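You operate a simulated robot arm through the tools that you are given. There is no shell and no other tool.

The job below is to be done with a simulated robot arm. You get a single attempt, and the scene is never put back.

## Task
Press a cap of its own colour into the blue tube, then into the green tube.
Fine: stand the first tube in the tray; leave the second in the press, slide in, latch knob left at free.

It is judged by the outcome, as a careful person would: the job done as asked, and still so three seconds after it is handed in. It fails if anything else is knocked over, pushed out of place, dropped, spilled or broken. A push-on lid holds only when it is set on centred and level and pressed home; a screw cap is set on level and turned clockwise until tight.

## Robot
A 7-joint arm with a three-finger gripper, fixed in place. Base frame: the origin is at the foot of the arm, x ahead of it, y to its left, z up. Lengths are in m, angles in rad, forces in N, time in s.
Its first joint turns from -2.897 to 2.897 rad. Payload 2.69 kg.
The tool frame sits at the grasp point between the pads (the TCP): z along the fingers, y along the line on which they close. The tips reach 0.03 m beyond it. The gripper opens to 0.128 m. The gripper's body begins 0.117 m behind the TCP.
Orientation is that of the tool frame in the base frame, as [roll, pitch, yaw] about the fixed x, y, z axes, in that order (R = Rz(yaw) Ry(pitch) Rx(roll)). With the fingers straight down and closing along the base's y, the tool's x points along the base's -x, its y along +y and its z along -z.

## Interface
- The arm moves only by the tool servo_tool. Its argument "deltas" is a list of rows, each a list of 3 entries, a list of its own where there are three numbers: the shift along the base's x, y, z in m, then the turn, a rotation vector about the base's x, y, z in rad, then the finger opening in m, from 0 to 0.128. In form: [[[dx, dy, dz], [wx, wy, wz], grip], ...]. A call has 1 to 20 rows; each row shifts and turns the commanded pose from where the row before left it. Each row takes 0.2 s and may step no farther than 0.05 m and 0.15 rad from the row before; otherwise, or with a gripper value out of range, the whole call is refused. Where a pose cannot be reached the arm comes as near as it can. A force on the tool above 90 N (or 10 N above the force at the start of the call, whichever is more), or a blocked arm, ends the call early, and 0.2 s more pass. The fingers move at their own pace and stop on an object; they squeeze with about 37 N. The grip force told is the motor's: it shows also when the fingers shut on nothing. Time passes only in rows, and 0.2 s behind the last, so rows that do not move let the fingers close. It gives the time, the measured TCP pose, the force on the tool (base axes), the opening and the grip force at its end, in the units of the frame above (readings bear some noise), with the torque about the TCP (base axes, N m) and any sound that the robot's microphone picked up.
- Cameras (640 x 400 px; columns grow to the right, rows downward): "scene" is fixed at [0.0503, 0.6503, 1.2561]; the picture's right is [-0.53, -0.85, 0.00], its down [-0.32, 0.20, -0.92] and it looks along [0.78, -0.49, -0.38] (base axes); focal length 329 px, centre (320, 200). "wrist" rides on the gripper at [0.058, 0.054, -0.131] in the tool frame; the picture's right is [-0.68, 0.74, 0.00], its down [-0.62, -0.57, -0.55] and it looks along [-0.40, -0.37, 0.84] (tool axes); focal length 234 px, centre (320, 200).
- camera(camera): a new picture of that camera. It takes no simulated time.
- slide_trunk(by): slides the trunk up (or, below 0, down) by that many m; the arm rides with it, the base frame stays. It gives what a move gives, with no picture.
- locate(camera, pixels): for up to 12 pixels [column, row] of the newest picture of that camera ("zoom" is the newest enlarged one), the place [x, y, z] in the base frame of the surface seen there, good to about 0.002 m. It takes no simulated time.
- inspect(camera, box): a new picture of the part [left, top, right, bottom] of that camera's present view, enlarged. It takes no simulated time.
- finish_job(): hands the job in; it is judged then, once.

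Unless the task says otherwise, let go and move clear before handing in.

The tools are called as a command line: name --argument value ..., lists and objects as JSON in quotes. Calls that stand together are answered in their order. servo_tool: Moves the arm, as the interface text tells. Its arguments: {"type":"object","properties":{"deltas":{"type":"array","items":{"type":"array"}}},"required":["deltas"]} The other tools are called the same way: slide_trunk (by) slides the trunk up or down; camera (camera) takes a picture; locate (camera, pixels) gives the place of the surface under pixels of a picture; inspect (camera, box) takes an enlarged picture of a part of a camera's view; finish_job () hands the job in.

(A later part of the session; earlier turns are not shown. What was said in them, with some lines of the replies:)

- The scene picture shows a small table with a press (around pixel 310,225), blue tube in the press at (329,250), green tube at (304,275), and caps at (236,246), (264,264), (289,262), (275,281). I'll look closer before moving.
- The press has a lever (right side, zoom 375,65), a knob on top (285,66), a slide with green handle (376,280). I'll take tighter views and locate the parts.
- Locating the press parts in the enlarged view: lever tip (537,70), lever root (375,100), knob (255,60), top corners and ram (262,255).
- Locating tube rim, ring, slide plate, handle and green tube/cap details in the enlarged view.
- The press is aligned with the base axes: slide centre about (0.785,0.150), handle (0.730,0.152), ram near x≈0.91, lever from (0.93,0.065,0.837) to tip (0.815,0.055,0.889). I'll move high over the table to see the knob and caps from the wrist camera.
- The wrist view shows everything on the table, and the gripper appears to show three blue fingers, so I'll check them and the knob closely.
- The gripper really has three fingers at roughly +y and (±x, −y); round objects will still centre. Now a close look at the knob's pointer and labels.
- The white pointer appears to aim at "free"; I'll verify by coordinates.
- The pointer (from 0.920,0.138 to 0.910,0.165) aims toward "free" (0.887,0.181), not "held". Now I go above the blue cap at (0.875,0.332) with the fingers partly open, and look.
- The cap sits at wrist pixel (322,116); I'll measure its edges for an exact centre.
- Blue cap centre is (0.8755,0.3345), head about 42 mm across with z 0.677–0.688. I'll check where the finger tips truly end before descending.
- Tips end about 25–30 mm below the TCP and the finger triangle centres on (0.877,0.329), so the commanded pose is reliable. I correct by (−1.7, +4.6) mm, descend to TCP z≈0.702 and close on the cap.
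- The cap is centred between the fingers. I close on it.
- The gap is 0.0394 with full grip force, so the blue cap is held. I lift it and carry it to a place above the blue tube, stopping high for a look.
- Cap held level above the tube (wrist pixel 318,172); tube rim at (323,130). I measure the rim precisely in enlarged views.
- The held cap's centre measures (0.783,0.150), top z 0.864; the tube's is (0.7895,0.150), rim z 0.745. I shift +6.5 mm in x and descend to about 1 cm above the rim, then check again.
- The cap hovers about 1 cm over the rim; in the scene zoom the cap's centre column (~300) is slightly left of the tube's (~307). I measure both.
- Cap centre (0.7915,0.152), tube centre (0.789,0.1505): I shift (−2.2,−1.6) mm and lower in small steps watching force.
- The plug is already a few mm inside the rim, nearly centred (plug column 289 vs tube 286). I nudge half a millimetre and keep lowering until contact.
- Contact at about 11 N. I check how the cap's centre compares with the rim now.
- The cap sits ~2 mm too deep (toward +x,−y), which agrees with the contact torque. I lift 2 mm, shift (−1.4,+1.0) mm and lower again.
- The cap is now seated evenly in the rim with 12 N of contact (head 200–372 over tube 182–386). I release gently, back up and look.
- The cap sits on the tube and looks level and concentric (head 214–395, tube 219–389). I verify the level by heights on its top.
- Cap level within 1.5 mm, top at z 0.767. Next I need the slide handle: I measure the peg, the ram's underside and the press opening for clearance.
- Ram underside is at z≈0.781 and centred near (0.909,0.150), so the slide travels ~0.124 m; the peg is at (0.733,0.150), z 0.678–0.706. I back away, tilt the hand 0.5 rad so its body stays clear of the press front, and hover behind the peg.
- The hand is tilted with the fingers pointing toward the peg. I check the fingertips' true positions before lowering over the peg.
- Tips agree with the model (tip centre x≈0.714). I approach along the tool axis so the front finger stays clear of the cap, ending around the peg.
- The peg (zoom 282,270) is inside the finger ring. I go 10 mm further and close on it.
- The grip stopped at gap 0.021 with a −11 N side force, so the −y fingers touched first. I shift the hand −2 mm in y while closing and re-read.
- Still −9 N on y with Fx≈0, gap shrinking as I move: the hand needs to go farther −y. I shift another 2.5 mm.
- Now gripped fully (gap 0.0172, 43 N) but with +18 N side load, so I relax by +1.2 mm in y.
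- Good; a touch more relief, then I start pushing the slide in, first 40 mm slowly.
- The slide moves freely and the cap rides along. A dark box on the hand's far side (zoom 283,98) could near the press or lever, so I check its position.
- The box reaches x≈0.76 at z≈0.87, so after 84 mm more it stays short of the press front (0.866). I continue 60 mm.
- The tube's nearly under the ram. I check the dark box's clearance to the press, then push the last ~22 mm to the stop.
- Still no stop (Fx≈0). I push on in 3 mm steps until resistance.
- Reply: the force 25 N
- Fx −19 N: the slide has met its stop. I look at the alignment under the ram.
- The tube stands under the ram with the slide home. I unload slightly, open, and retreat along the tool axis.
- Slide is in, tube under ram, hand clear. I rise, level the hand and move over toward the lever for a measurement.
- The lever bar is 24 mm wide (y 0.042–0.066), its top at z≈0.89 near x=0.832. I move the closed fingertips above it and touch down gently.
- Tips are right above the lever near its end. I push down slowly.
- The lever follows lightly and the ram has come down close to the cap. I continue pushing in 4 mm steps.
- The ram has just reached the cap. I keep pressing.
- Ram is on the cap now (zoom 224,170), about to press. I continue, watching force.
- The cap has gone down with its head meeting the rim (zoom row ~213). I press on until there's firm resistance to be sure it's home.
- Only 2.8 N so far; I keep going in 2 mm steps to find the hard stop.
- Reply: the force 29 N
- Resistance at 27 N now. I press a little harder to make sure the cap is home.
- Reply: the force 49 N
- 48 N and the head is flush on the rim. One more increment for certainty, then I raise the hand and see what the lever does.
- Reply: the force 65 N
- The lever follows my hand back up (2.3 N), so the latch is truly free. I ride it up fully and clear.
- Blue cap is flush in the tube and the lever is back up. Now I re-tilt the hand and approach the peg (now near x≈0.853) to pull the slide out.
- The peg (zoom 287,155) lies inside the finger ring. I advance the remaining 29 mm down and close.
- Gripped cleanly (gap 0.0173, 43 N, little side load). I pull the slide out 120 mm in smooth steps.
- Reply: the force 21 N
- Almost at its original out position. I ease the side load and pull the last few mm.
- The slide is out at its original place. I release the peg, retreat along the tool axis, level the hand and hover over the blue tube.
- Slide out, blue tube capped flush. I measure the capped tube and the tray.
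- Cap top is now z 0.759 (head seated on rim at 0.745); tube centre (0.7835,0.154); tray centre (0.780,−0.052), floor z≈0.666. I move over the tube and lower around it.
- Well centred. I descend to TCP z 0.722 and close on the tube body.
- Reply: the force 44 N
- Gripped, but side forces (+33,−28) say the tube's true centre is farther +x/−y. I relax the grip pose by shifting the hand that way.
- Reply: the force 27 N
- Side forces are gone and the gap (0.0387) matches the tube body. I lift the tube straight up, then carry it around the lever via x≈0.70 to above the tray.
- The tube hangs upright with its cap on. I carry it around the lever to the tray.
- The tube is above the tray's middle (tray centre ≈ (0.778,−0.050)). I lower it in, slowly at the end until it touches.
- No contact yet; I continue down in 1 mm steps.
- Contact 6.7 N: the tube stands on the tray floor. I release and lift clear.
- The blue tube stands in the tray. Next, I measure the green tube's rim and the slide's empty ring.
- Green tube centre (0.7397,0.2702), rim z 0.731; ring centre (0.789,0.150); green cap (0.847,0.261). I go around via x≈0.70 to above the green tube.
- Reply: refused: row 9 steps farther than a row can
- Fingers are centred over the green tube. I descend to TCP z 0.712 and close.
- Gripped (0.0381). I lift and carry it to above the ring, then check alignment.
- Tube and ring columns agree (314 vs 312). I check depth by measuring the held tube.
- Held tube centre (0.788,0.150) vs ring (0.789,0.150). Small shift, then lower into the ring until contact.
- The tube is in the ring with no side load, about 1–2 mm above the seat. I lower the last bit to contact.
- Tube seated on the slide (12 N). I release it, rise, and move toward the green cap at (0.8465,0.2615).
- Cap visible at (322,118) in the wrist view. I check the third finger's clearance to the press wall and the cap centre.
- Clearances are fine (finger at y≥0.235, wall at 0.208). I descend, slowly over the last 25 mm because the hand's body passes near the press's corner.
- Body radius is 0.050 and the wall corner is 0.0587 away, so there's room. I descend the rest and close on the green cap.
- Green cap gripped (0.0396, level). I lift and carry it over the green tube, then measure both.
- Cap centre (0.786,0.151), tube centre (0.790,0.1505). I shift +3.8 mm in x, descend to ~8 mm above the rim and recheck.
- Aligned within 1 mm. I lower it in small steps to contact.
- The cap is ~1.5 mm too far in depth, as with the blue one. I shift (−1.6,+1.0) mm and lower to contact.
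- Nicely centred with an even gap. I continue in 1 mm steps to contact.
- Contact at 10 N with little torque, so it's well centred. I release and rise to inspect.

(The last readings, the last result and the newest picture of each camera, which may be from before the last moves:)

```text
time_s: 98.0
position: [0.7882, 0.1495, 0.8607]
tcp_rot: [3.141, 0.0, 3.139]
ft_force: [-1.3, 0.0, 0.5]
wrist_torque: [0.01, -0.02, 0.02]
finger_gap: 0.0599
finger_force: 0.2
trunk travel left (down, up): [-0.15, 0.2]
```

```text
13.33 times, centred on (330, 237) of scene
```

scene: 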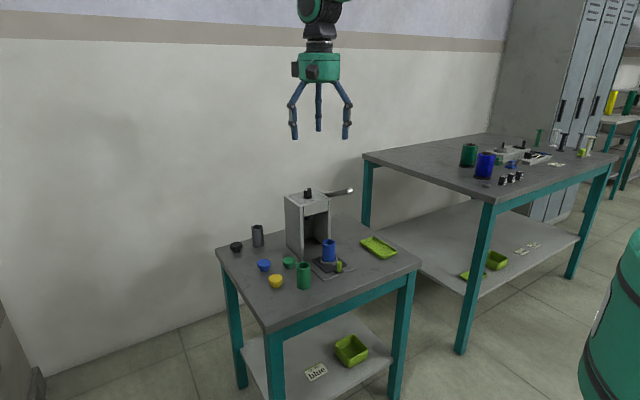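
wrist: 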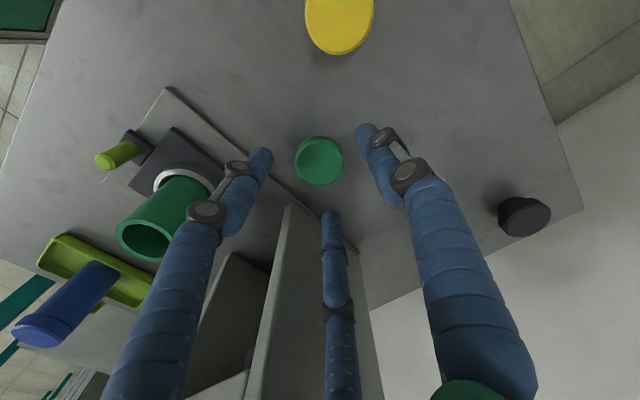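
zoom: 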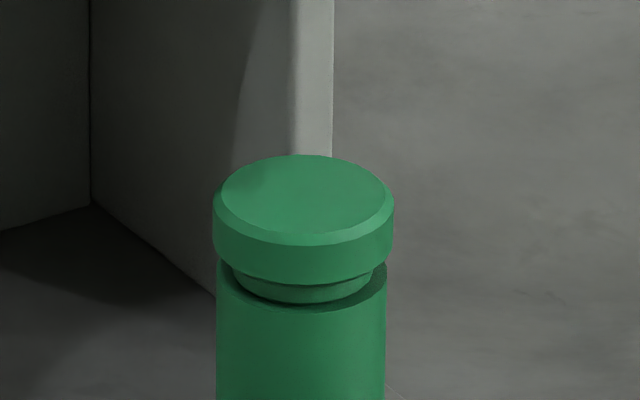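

The green cap sits level and concentric. I go back to the peg with the tilted hand, following the same approach as before.

servo_tool --deltas '[[[-0.04, -0.0041, 0.02], [0, 0, 0], 0.05], [[-0.04, 0, 0], [0, 0, 0], 0.04], [[-0.0242, 0, 0], [0, -0.125, 0], 0.036], [[0, 0, 0], [0, -0.125, 0], 0.036], [[0, 0, 0], [0, -0.125, 0], 0.036], [[0, 0, 0], [0, -0.125, 0], 0.036], [[0, 0, -0.04], [0, 0, 0], 0.036], [[0, 0, -0.04], [0, 0, 0], 0.036], [[0, 0, -0.018], [0, 0, 0], 0.036], [[0.0125, 0, -0.0228], [0, 0, 0], 0.036], [[0.0125, 0, -0.0228], [0, 0, 0], 0.036], [[0, 0, 0], [0, 0, 0], 0.036]]'

inspect --camera "scene" --box '[310, 220, 380, 290]'

inspect --camera "wrist" --box '[250, 100, 410, 240]'

```text
time_s: 100.6
position: [0.709, 0.1476, 0.7332]
tcp_rot: [-3.141, 0.499, 3.141]
ft_force: [0.4, -0.1, 0.2]
wrist_torque: [-0.02, 0.0, -0.03]
finger_gap: 0.0357
finger_force: 0.0
trunk travel left (down, up): [-0.15, 0.2]
```

```text
5.71 times, centred on (345, 255) of scene
```

zoom: 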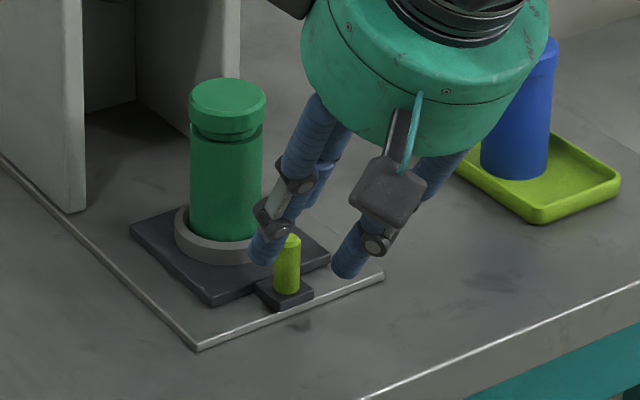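

```text
2.86 times, centred on (330, 170) of wrist
```

zoom: 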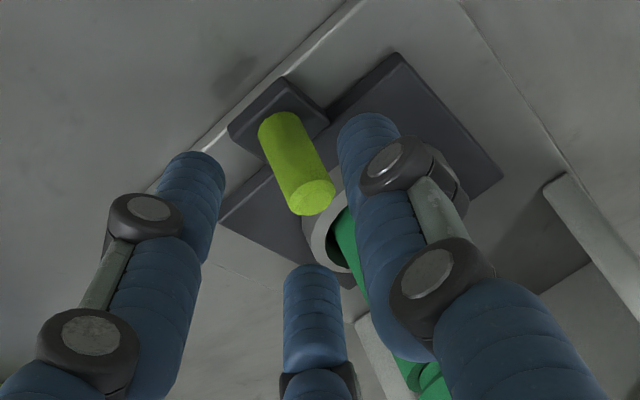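

The peg lies inside the finger ring again. I advance and grip it.

servo_tool --deltas '[[[0.0065, 0, -0.0115], [0, 0, 0], 0.036], [[0.006, 0, -0.0114], [0, 0, 0], 0.036], [[0, 0, 0], [0, 0, 0], 0.028], [[0, 0, 0], [0, 0, 0], 0.016], [[0, 0, 0], [0, 0, 0], 0.004], [[0, 0, 0], [0, 0, 0], 0.004], [[0, 0, 0], [0, 0, 0], 0.004]]'

inspect --camera "scene" --box '[310, 220, 380, 290]'

```text
time_s: 102.2
position: [0.7221, 0.1468, 0.7106]
tcp_rot: [-3.141, 0.501, 3.14]
ft_force: [0.4, 5.0, 1.4]
wrist_torque: [0.21, 0.4, 0.03]
finger_gap: 0.0179
finger_force: 42.9
trunk travel left (down, up): [-0.15, 0.2]
```

```text
5.71 times, centred on (345, 255) of scene
```

zoom: 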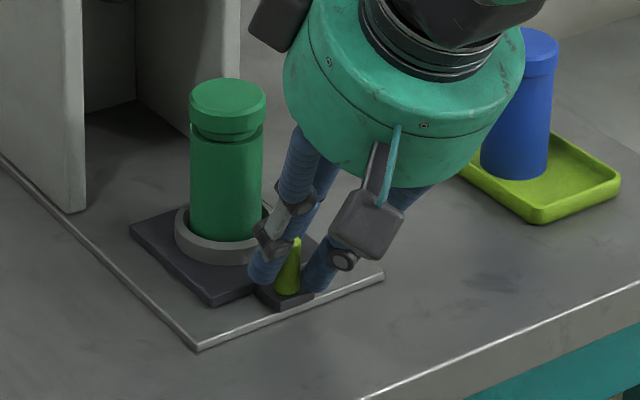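

Gripped (gap 0.0179, 43 N, low side load). I push the slide in, first 100 mm.

servo_tool --deltas '[[[0.004, 0, 0], [0, 0, 0], 0.004], [[0.007, 0, 0], [0, 0, 0], 0.004], [[0.009, 0, 0], [0, 0, 0], 0.004], [[0.01, 0, 0], [0, 0, 0], 0.004], [[0.01, 0, 0], [0, 0, 0], 0.004], [[0.01, 0, 0], [0, 0, 0], 0.004], [[0.01, 0, 0], [0, 0, 0], 0.004], [[0.01, 0, 0], [0, 0, 0], 0.004], [[0.01, 0, 0], [0, 0, 0], 0.004], [[0.01, 0, 0], [0, 0, 0], 0.004], [[0.01, 0, 0], [0, 0, 0], 0.004], [[0, 0, 0], [0, 0, 0], 0.004]]'

inspect --camera "scene" --box '[290, 190, 370, 270]'

```text
time_s: 104.8
position: [0.8224, 0.1469, 0.7113]
tcp_rot: [3.141, 0.499, 3.141]
ft_force: [-0.2, 13.8, -18.1]
wrist_torque: [0.21, 0.58, 0.11]
finger_gap: 0.0176
finger_force: 43.3
trunk travel left (down, up): [-0.15, 0.2]
```

```text
5.00 times, centred on (330, 230) of scene
```

zoom: 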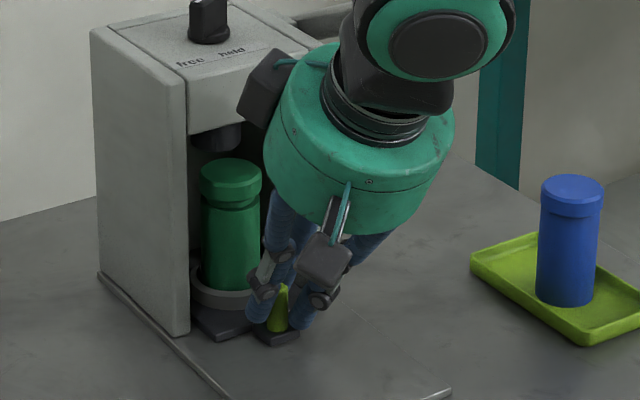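

Cap rides along. I relieve the load slightly and push the last ~20 mm to the stop.

servo_tool --deltas '[[[0.004, 0.0003, -0.0006], [0, 0, 0], 0.004], [[0.004, 0, 0], [0, 0, 0], 0.004], [[0.004, 0, 0], [0, 0, 0], 0.004], [[0.003, 0, 0], [0, 0, 0], 0.004], [[0.003, 0, 0], [0, 0, 0], 0.004], [[0.002, 0, 0], [0, 0, 0], 0.004], [[0, 0, 0], [0, 0, 0], 0.004]]'

```text
time_s: 106.4
position: [0.8428, 0.1464, 0.7103]
tcp_rot: [3.141, 0.499, 3.139]
ft_force: [-17.8, 6.7, -1.4]
wrist_torque: [0.17, 1.02, -0.01]
finger_gap: 0.0175
finger_force: 43.1
trunk travel left (down, up): [-0.15, 0.2]
```

Same stop as before (Fx −18 N). I unload, open and retreat along the tool axis, then level the hand with closed fingers.

servo_tool --deltas '[[[-0.0005, 0, 0], [0, 0, 0], 0.004], [[0, 0, 0], [0, 0, 0], 0.02], [[0, 0, 0], [0, 0, 0], 0.036], [[0, 0, 0], [0, 0, 0], 0.036], [[-0.012, 0, 0.022], [0, 0, 0], 0.036], [[-0.016, 0, 0.03], [0, 0, 0], 0.036], [[-0.016, 0, 0.03], [0, 0, 0], 0.036], [[-0.03, 0, 0.03], [0, 0, 0], 0.036], [[-0.03, 0, 0.04], [0, 0, 0], 0.036], [[-0.0295, 0, 0.04], [0, 0, 0], 0.03], [[0, 0, 0.045], [0, 0.125, 0], 0.02], [[0, 0, 0.045], [0, 0.125, 0], 0.01], [[0, 0, 0.03], [0, 0.125, 0], 0.0], [[0, 0, 0], [0, 0.125, 0], 0.0], [[0, 0, 0], [0, 0, 0], 0.0]]'

inspect --camera "scene" --box '[290, 180, 370, 270]'

```text
time_s: 109.6
position: [0.7079, 0.1488, 1.0237]
tcp_rot: [-3.141, -0.003, -3.141]
ft_force: [-0.1, -0.5, -0.8]
wrist_torque: [0.01, 0.03, -0.02]
finger_gap: 0.0023
finger_force: 31.1
trunk travel left (down, up): [-0.15, 0.2]
```

```text
4.44 times, centred on (330, 225) of scene
```

zoom: 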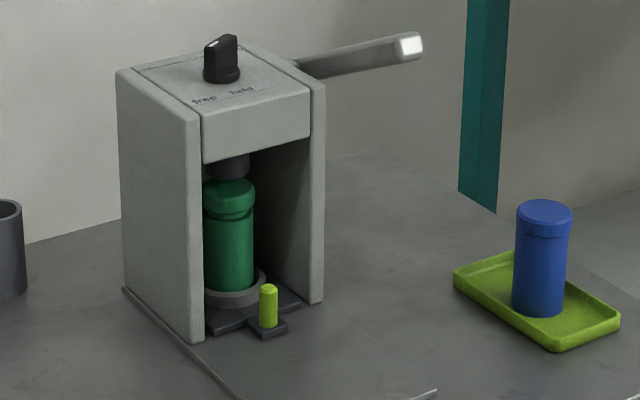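

The green tube is under the ram and the slide in. Now I press the lever as before.

servo_tool --deltas '[[[0.03, -0.03, 0], [0, 0, 0], 0.0], [[0.03, -0.03, 0], [0, 0, 0], 0.0], [[0.03, -0.0333, 0], [0, 0, 0], 0.0], [[0.0325, 0, -0.02], [0, 0, 0], 0.0], [[0, 0, -0.04], [0, 0, 0], 0.0], [[0, 0, -0.02], [0, 0, 0], 0.0], [[0, 0, -0.015], [0, 0, 0], 0.0], [[0, 0, -0.006], [0, 0, 0], 0.0], [[0, 0, -0.005], [0, 0, 0], 0.0], [[0, 0, -0.005], [0, 0, 0], 0.0], [[0, 0, -0.005], [0, 0, 0], 0.0], [[0, 0, -0.005], [0, 0, 0], 0.0], [[0, 0, -0.004], [0, 0, 0], 0.0], [[0, 0, -0.004], [0, 0, 0], 0.0], [[0, 0, -0.004], [0, 0, 0], 0.0], [[0, 0, -0.004], [0, 0, 0], 0.0], [[0, 0, 0], [0, 0, 0], 0.0]]'

inspect --camera "scene" --box '[295, 170, 375, 260]'

```text
time_s: 113.2
position: [0.8316, 0.0547, 0.8877]
tcp_rot: [3.141, -0.001, -3.141]
ft_force: [0.2, 0.2, 1.0]
wrist_torque: [-0.02, 0.01, 0.01]
finger_gap: 0.0022
finger_force: 31.3
trunk travel left (down, up): [-0.15, 0.2]
```

```text
4.44 times, centred on (335, 215) of scene
```

zoom: 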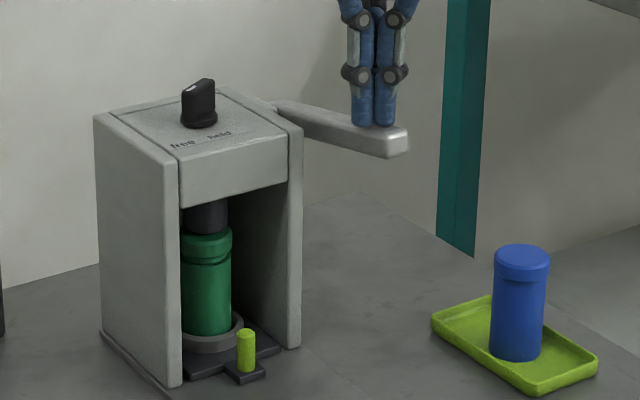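

Ram is nearing the cap. I continue down smoothly toward the earlier stop height.

servo_tool --deltas '[[[0, 0, -0.003], [0, 0, 0], 0.0], [[0, 0, -0.003], [0, 0, 0], 0.0], [[0, 0, -0.003], [0, 0, 0], 0.0], [[0, 0, -0.003], [0, 0, 0], 0.0], [[0, 0, -0.003], [0, 0, 0], 0.0], [[0, 0, -0.003], [0, 0, 0], 0.0], [[0, 0, -0.003], [0, 0, 0], 0.0], [[0, 0, -0.003], [0, 0, 0], 0.0], [[0, 0, -0.003], [0, 0, 0], 0.0], [[0, 0, -0.003], [0, 0, 0], 0.0], [[0, 0, -0.003], [0, 0, 0], 0.0], [[0, 0, 0], [0, 0, 0], 0.0]]'

inspect --camera "scene" --box '[305, 200, 345, 255]'

```text
time_s: 115.8
position: [0.8321, 0.054, 0.8536]
tcp_rot: [3.141, 0.0, 3.141]
ft_force: [-0.2, 1.1, 3.2]
wrist_torque: [0.01, -0.06, 0.01]
finger_gap: 0.0019
finger_force: 31.5
trunk travel left (down, up): [-0.15, 0.2]
```

```text
7.27 times, centred on (325, 228) of scene
```

zoom: 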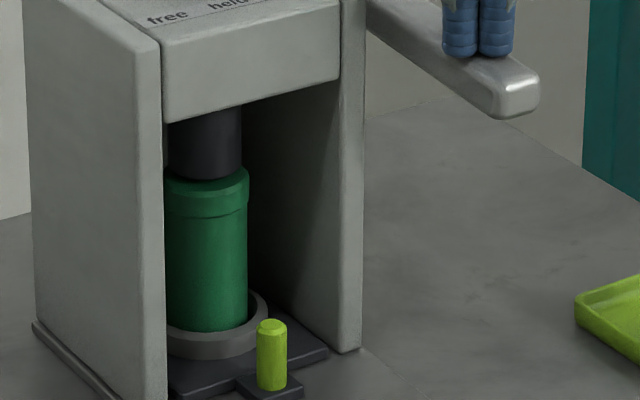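

The cap head has come down near flush. I press on to the firm stop.

servo_tool --deltas '[[[0, 0, -0.002], [0, 0, 0], 0.0], [[0, 0, -0.002], [0, 0, 0], 0.0], [[0, 0, -0.002], [0, 0, 0], 0.0], [[0, 0, -0.002], [0, 0, 0], 0.0], [[0, 0, -0.002], [0, 0, 0], 0.0], [[0, 0, -0.002], [0, 0, 0], 0.0], [[0, 0, -0.002], [0, 0, 0], 0.0], [[0, 0, -0.001], [0, 0, 0], 0.0], [[0, 0, -0.001], [0, 0, 0], 0.0], [[0, 0, 0], [0, 0, 0], 0.0]]'

inspect --camera "scene" --box '[305, 200, 345, 255]'

```text
time_s: 118.0
position: [0.8326, 0.0537, 0.8408]
tcp_rot: [3.142, 0.004, 3.139]
ft_force: [-3.8, -10.9, 32.3]
wrist_torque: [-0.4, -0.43, -0.24]
finger_gap: 0.0019
finger_force: 30.9
trunk travel left (down, up): [-0.15, 0.2]
```

```text
7.27 times, centred on (325, 228) of scene
```

zoom: 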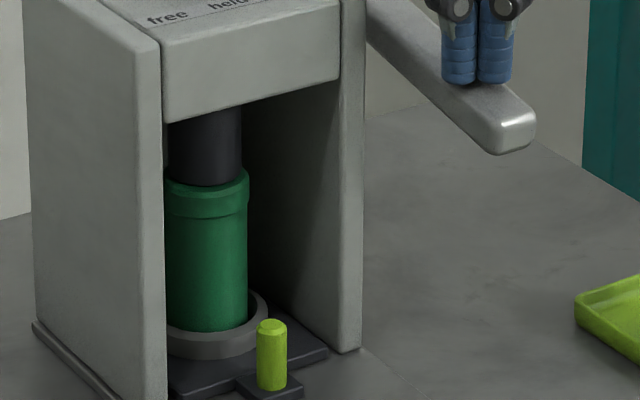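

32 N resistance. I press to about 60 N as with the blue one.

servo_tool --deltas '[[[0, 0, -0.001], [0, 0, 0], 0.0], [[0, 0, -0.001], [0, 0, 0], 0.0], [[0, 0, -0.001], [0, 0, 0], 0.0], [[0, 0, 0], [0, 0, 0], 0.0]]'

inspect --camera "scene" --box '[310, 210, 340, 250]'

```text
time_s: 119.0
position: [0.8317, 0.0549, 0.8378]
tcp_rot: [3.139, 0.005, -3.141]
ft_force: [-0.4, -12.6, 53.4]
wrist_torque: [-0.63, -0.86, -0.25]
finger_gap: 0.0023
finger_force: 31.7
trunk travel left (down, up): [-0.15, 0.2]
```

```text
10.00 times, centred on (325, 230) of scene
```

zoom: 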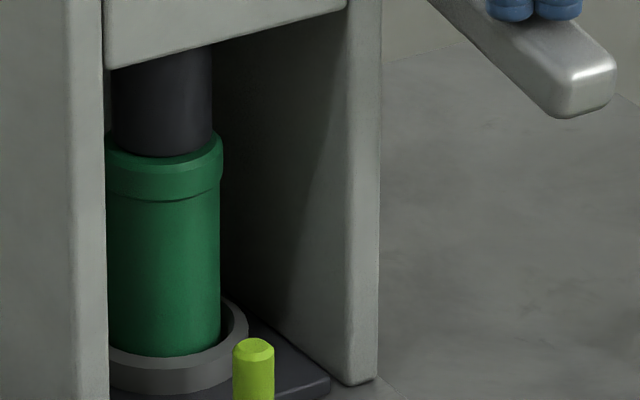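

servo_tool --deltas '[[[0, 0, -0.001], [0, 0, 0], 0.0], [[0, 0, -0.0005], [0, 0, 0], 0.0], [[0, 0, 0], [0, 0, 0], 0.0]]'

servo_tool --deltas '[[[0, 0, 0.004], [0, 0, 0], 0.0], [[0, 0, 0.006], [0, 0, 0], 0.0], [[0, 0, 0.01], [0, 0, 0], 0.0], [[0, 0, 0.01], [0, 0, 0], 0.0], [[0, 0, 0.01], [0, 0, 0], 0.0], [[0, 0, 0.01], [0, 0, 0], 0.0], [[0, 0, 0.01], [0, 0, 0], 0.0], [[0, 0, 0.01], [0, 0, 0], 0.0], [[0, 0, 0.01], [0, 0, 0], 0.0], [[0, 0, 0.02], [0, 0, 0], 0.0], [[0, 0, 0.04], [0, 0, 0], 0.0], [[-0.04, 0, 0.03], [0, 0, 0], 0.0], [[-0.04, 0, 0.03], [0, 0, 0], 0.02], [[0, 0, 0], [0, 0, 0], 0.04]]'

inspect --camera "scene" --box '[290, 170, 370, 270]'

camera --camera "scene"

camera --camera "wrist"

```text
time_s: 119.8
position: [0.8319, 0.0552, 0.8385]
tcp_rot: [3.141, 0.006, 3.141]
ft_force: [-1.4, -11.3, 62.2]
wrist_torque: [-0.62, -0.94, -0.13]
finger_gap: 0.0022
finger_force: 31.5
trunk travel left (down, up): [-0.15, 0.2]
```

```text
time_s: 122.8
position: [0.7487, 0.0546, 1.0352]
tcp_rot: [-3.14, 0.001, 3.141]
ft_force: [-0.8, 0.5, 1.9]
wrist_torque: [0.04, -0.07, 0.02]
finger_gap: 0.0399
finger_force: 0.0
trunk travel left (down, up): [-0.15, 0.2]
```

```text
4.00 times, centred on (330, 220) of scene
```

zoom: 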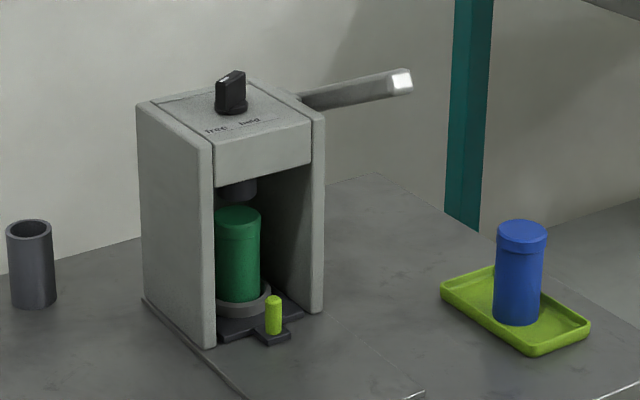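

```text
taken
```

scene: 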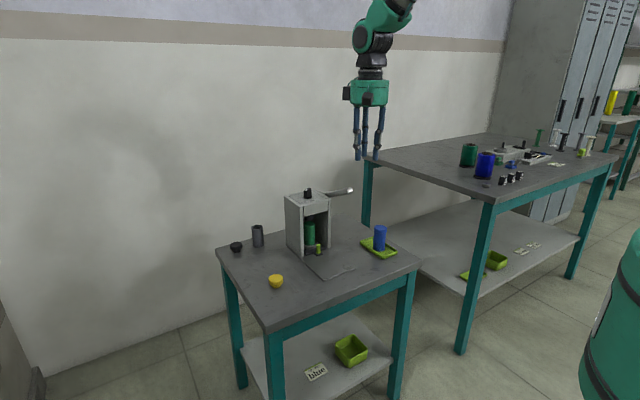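

```text
taken
```

wrist: 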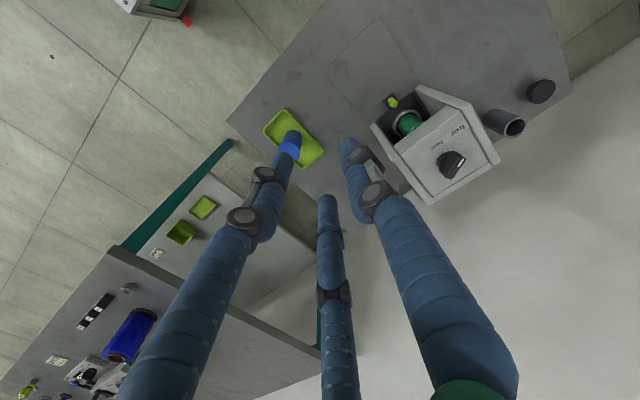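

Both caps are flush, lever up, slide in. I check the knob's pointer, the caps, and the card and box on the lower shelf (316,372) before handing in.

inspect --camera "scene" --box '[290, 325, 380, 390]'

inspect --camera "wrist" --box '[380, 80, 510, 210]'

inspect --camera "scene" --box '[290, 182, 335, 260]'

inspect --camera "scene" --box '[355, 220, 405, 264]'

```text
6.15 times, centred on (335, 358) of scene
```

zoom: 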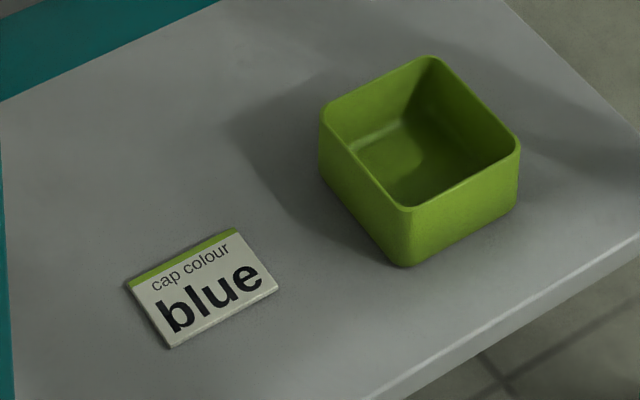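

```text
3.08 times, centred on (445, 145) of wrist
```

zoom: 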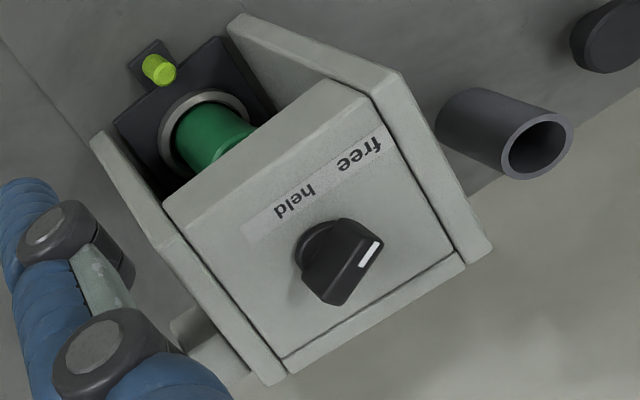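

```text
5.13 times, centred on (312, 221) of scene
```

zoom: 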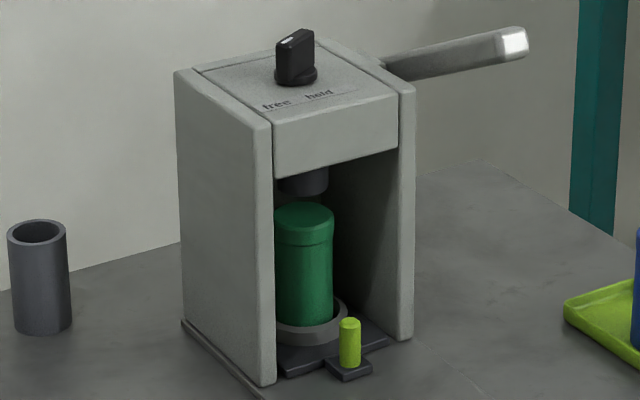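

```text
9.09 times, centred on (380, 242) of scene
```

zoom: 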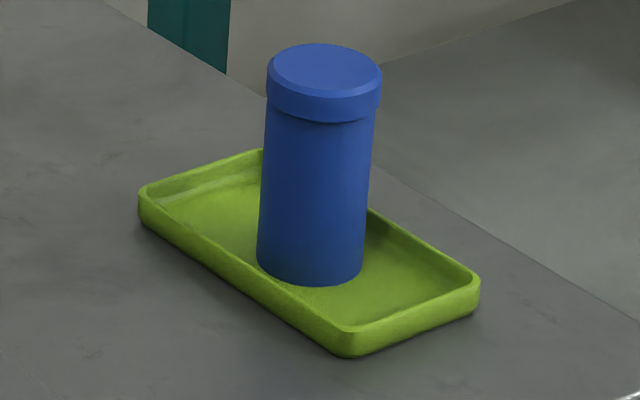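

The knob pointer still aims at "free" (and the lever sprang back both times); the card only names a cap colour and isn't needed. A last check of the green cap's height and level.

inspect --camera "scene" --box '[300, 210, 330, 250]'

```text
10.00 times, centred on (315, 230) of scene
```

zoom: 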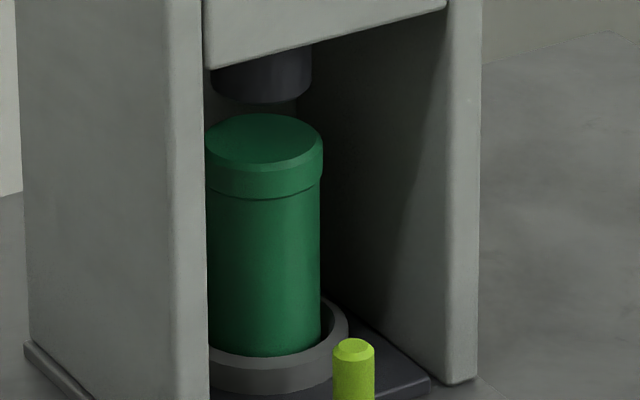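

locate --camera "zoom" --pixels '[[225, 140], [310, 145], [265, 118], [265, 160], [265, 215], [353, 345]]'

servo_tool --deltas '[[[0, 0, 0.02], [0, 0, 0], 0.04], [[0, 0, 0.02], [0, 0, 0], 0.04], [[0, 0, 0], [0, 0, 0], 0.04]]'

```text
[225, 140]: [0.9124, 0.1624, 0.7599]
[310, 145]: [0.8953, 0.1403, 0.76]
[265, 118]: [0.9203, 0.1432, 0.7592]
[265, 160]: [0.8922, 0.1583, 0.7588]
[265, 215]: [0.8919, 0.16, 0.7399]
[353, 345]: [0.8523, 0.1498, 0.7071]
```

```text
time_s: 123.6
position: [0.7514, 0.0535, 1.0748]
tcp_rot: [3.141, 0.0, 3.14]
ft_force: [0.7, 0.8, -0.3]
wrist_torque: [0.04, -0.05, 0.04]
finger_gap: 0.0404
finger_force: 0.0
trunk travel left (down, up): [-0.15, 0.2]
```

The green cap top is level at z 0.759–0.760, the same as the blue one after pressing. The slide is in (peg at x 0.852), the lever is up, the knob is at free, and the blue tube stands in the tray with the hand clear. I'm handing the job in.

finish_job

```text
The job is handed in.
```

The job is done and handed in. Both tubes now have a cap of their own colour pressed home.

- **Blue tube:** capped first. It is standing upright in the lime tray on the table.
- **Green tube:** capped second and left in the press with the slide fully in.
- **Seating:** the lever went to a firm stop at about 60 N for each cap. Both cap tops ended at the same height (about 0.759 m), and the green one was measured level afterwards.
- **Press:** I never touched the latch knob. Its pointer is nearest "free", and the lever sprang back up after each press, as it should at that setting.
- **Everything else:** the other caps, the grey tube and the tray were not knocked or pushed out of place. The hand is clear of the work.

I took "the tray" to be the lime one on the table, not the deep box on the lower shelf.
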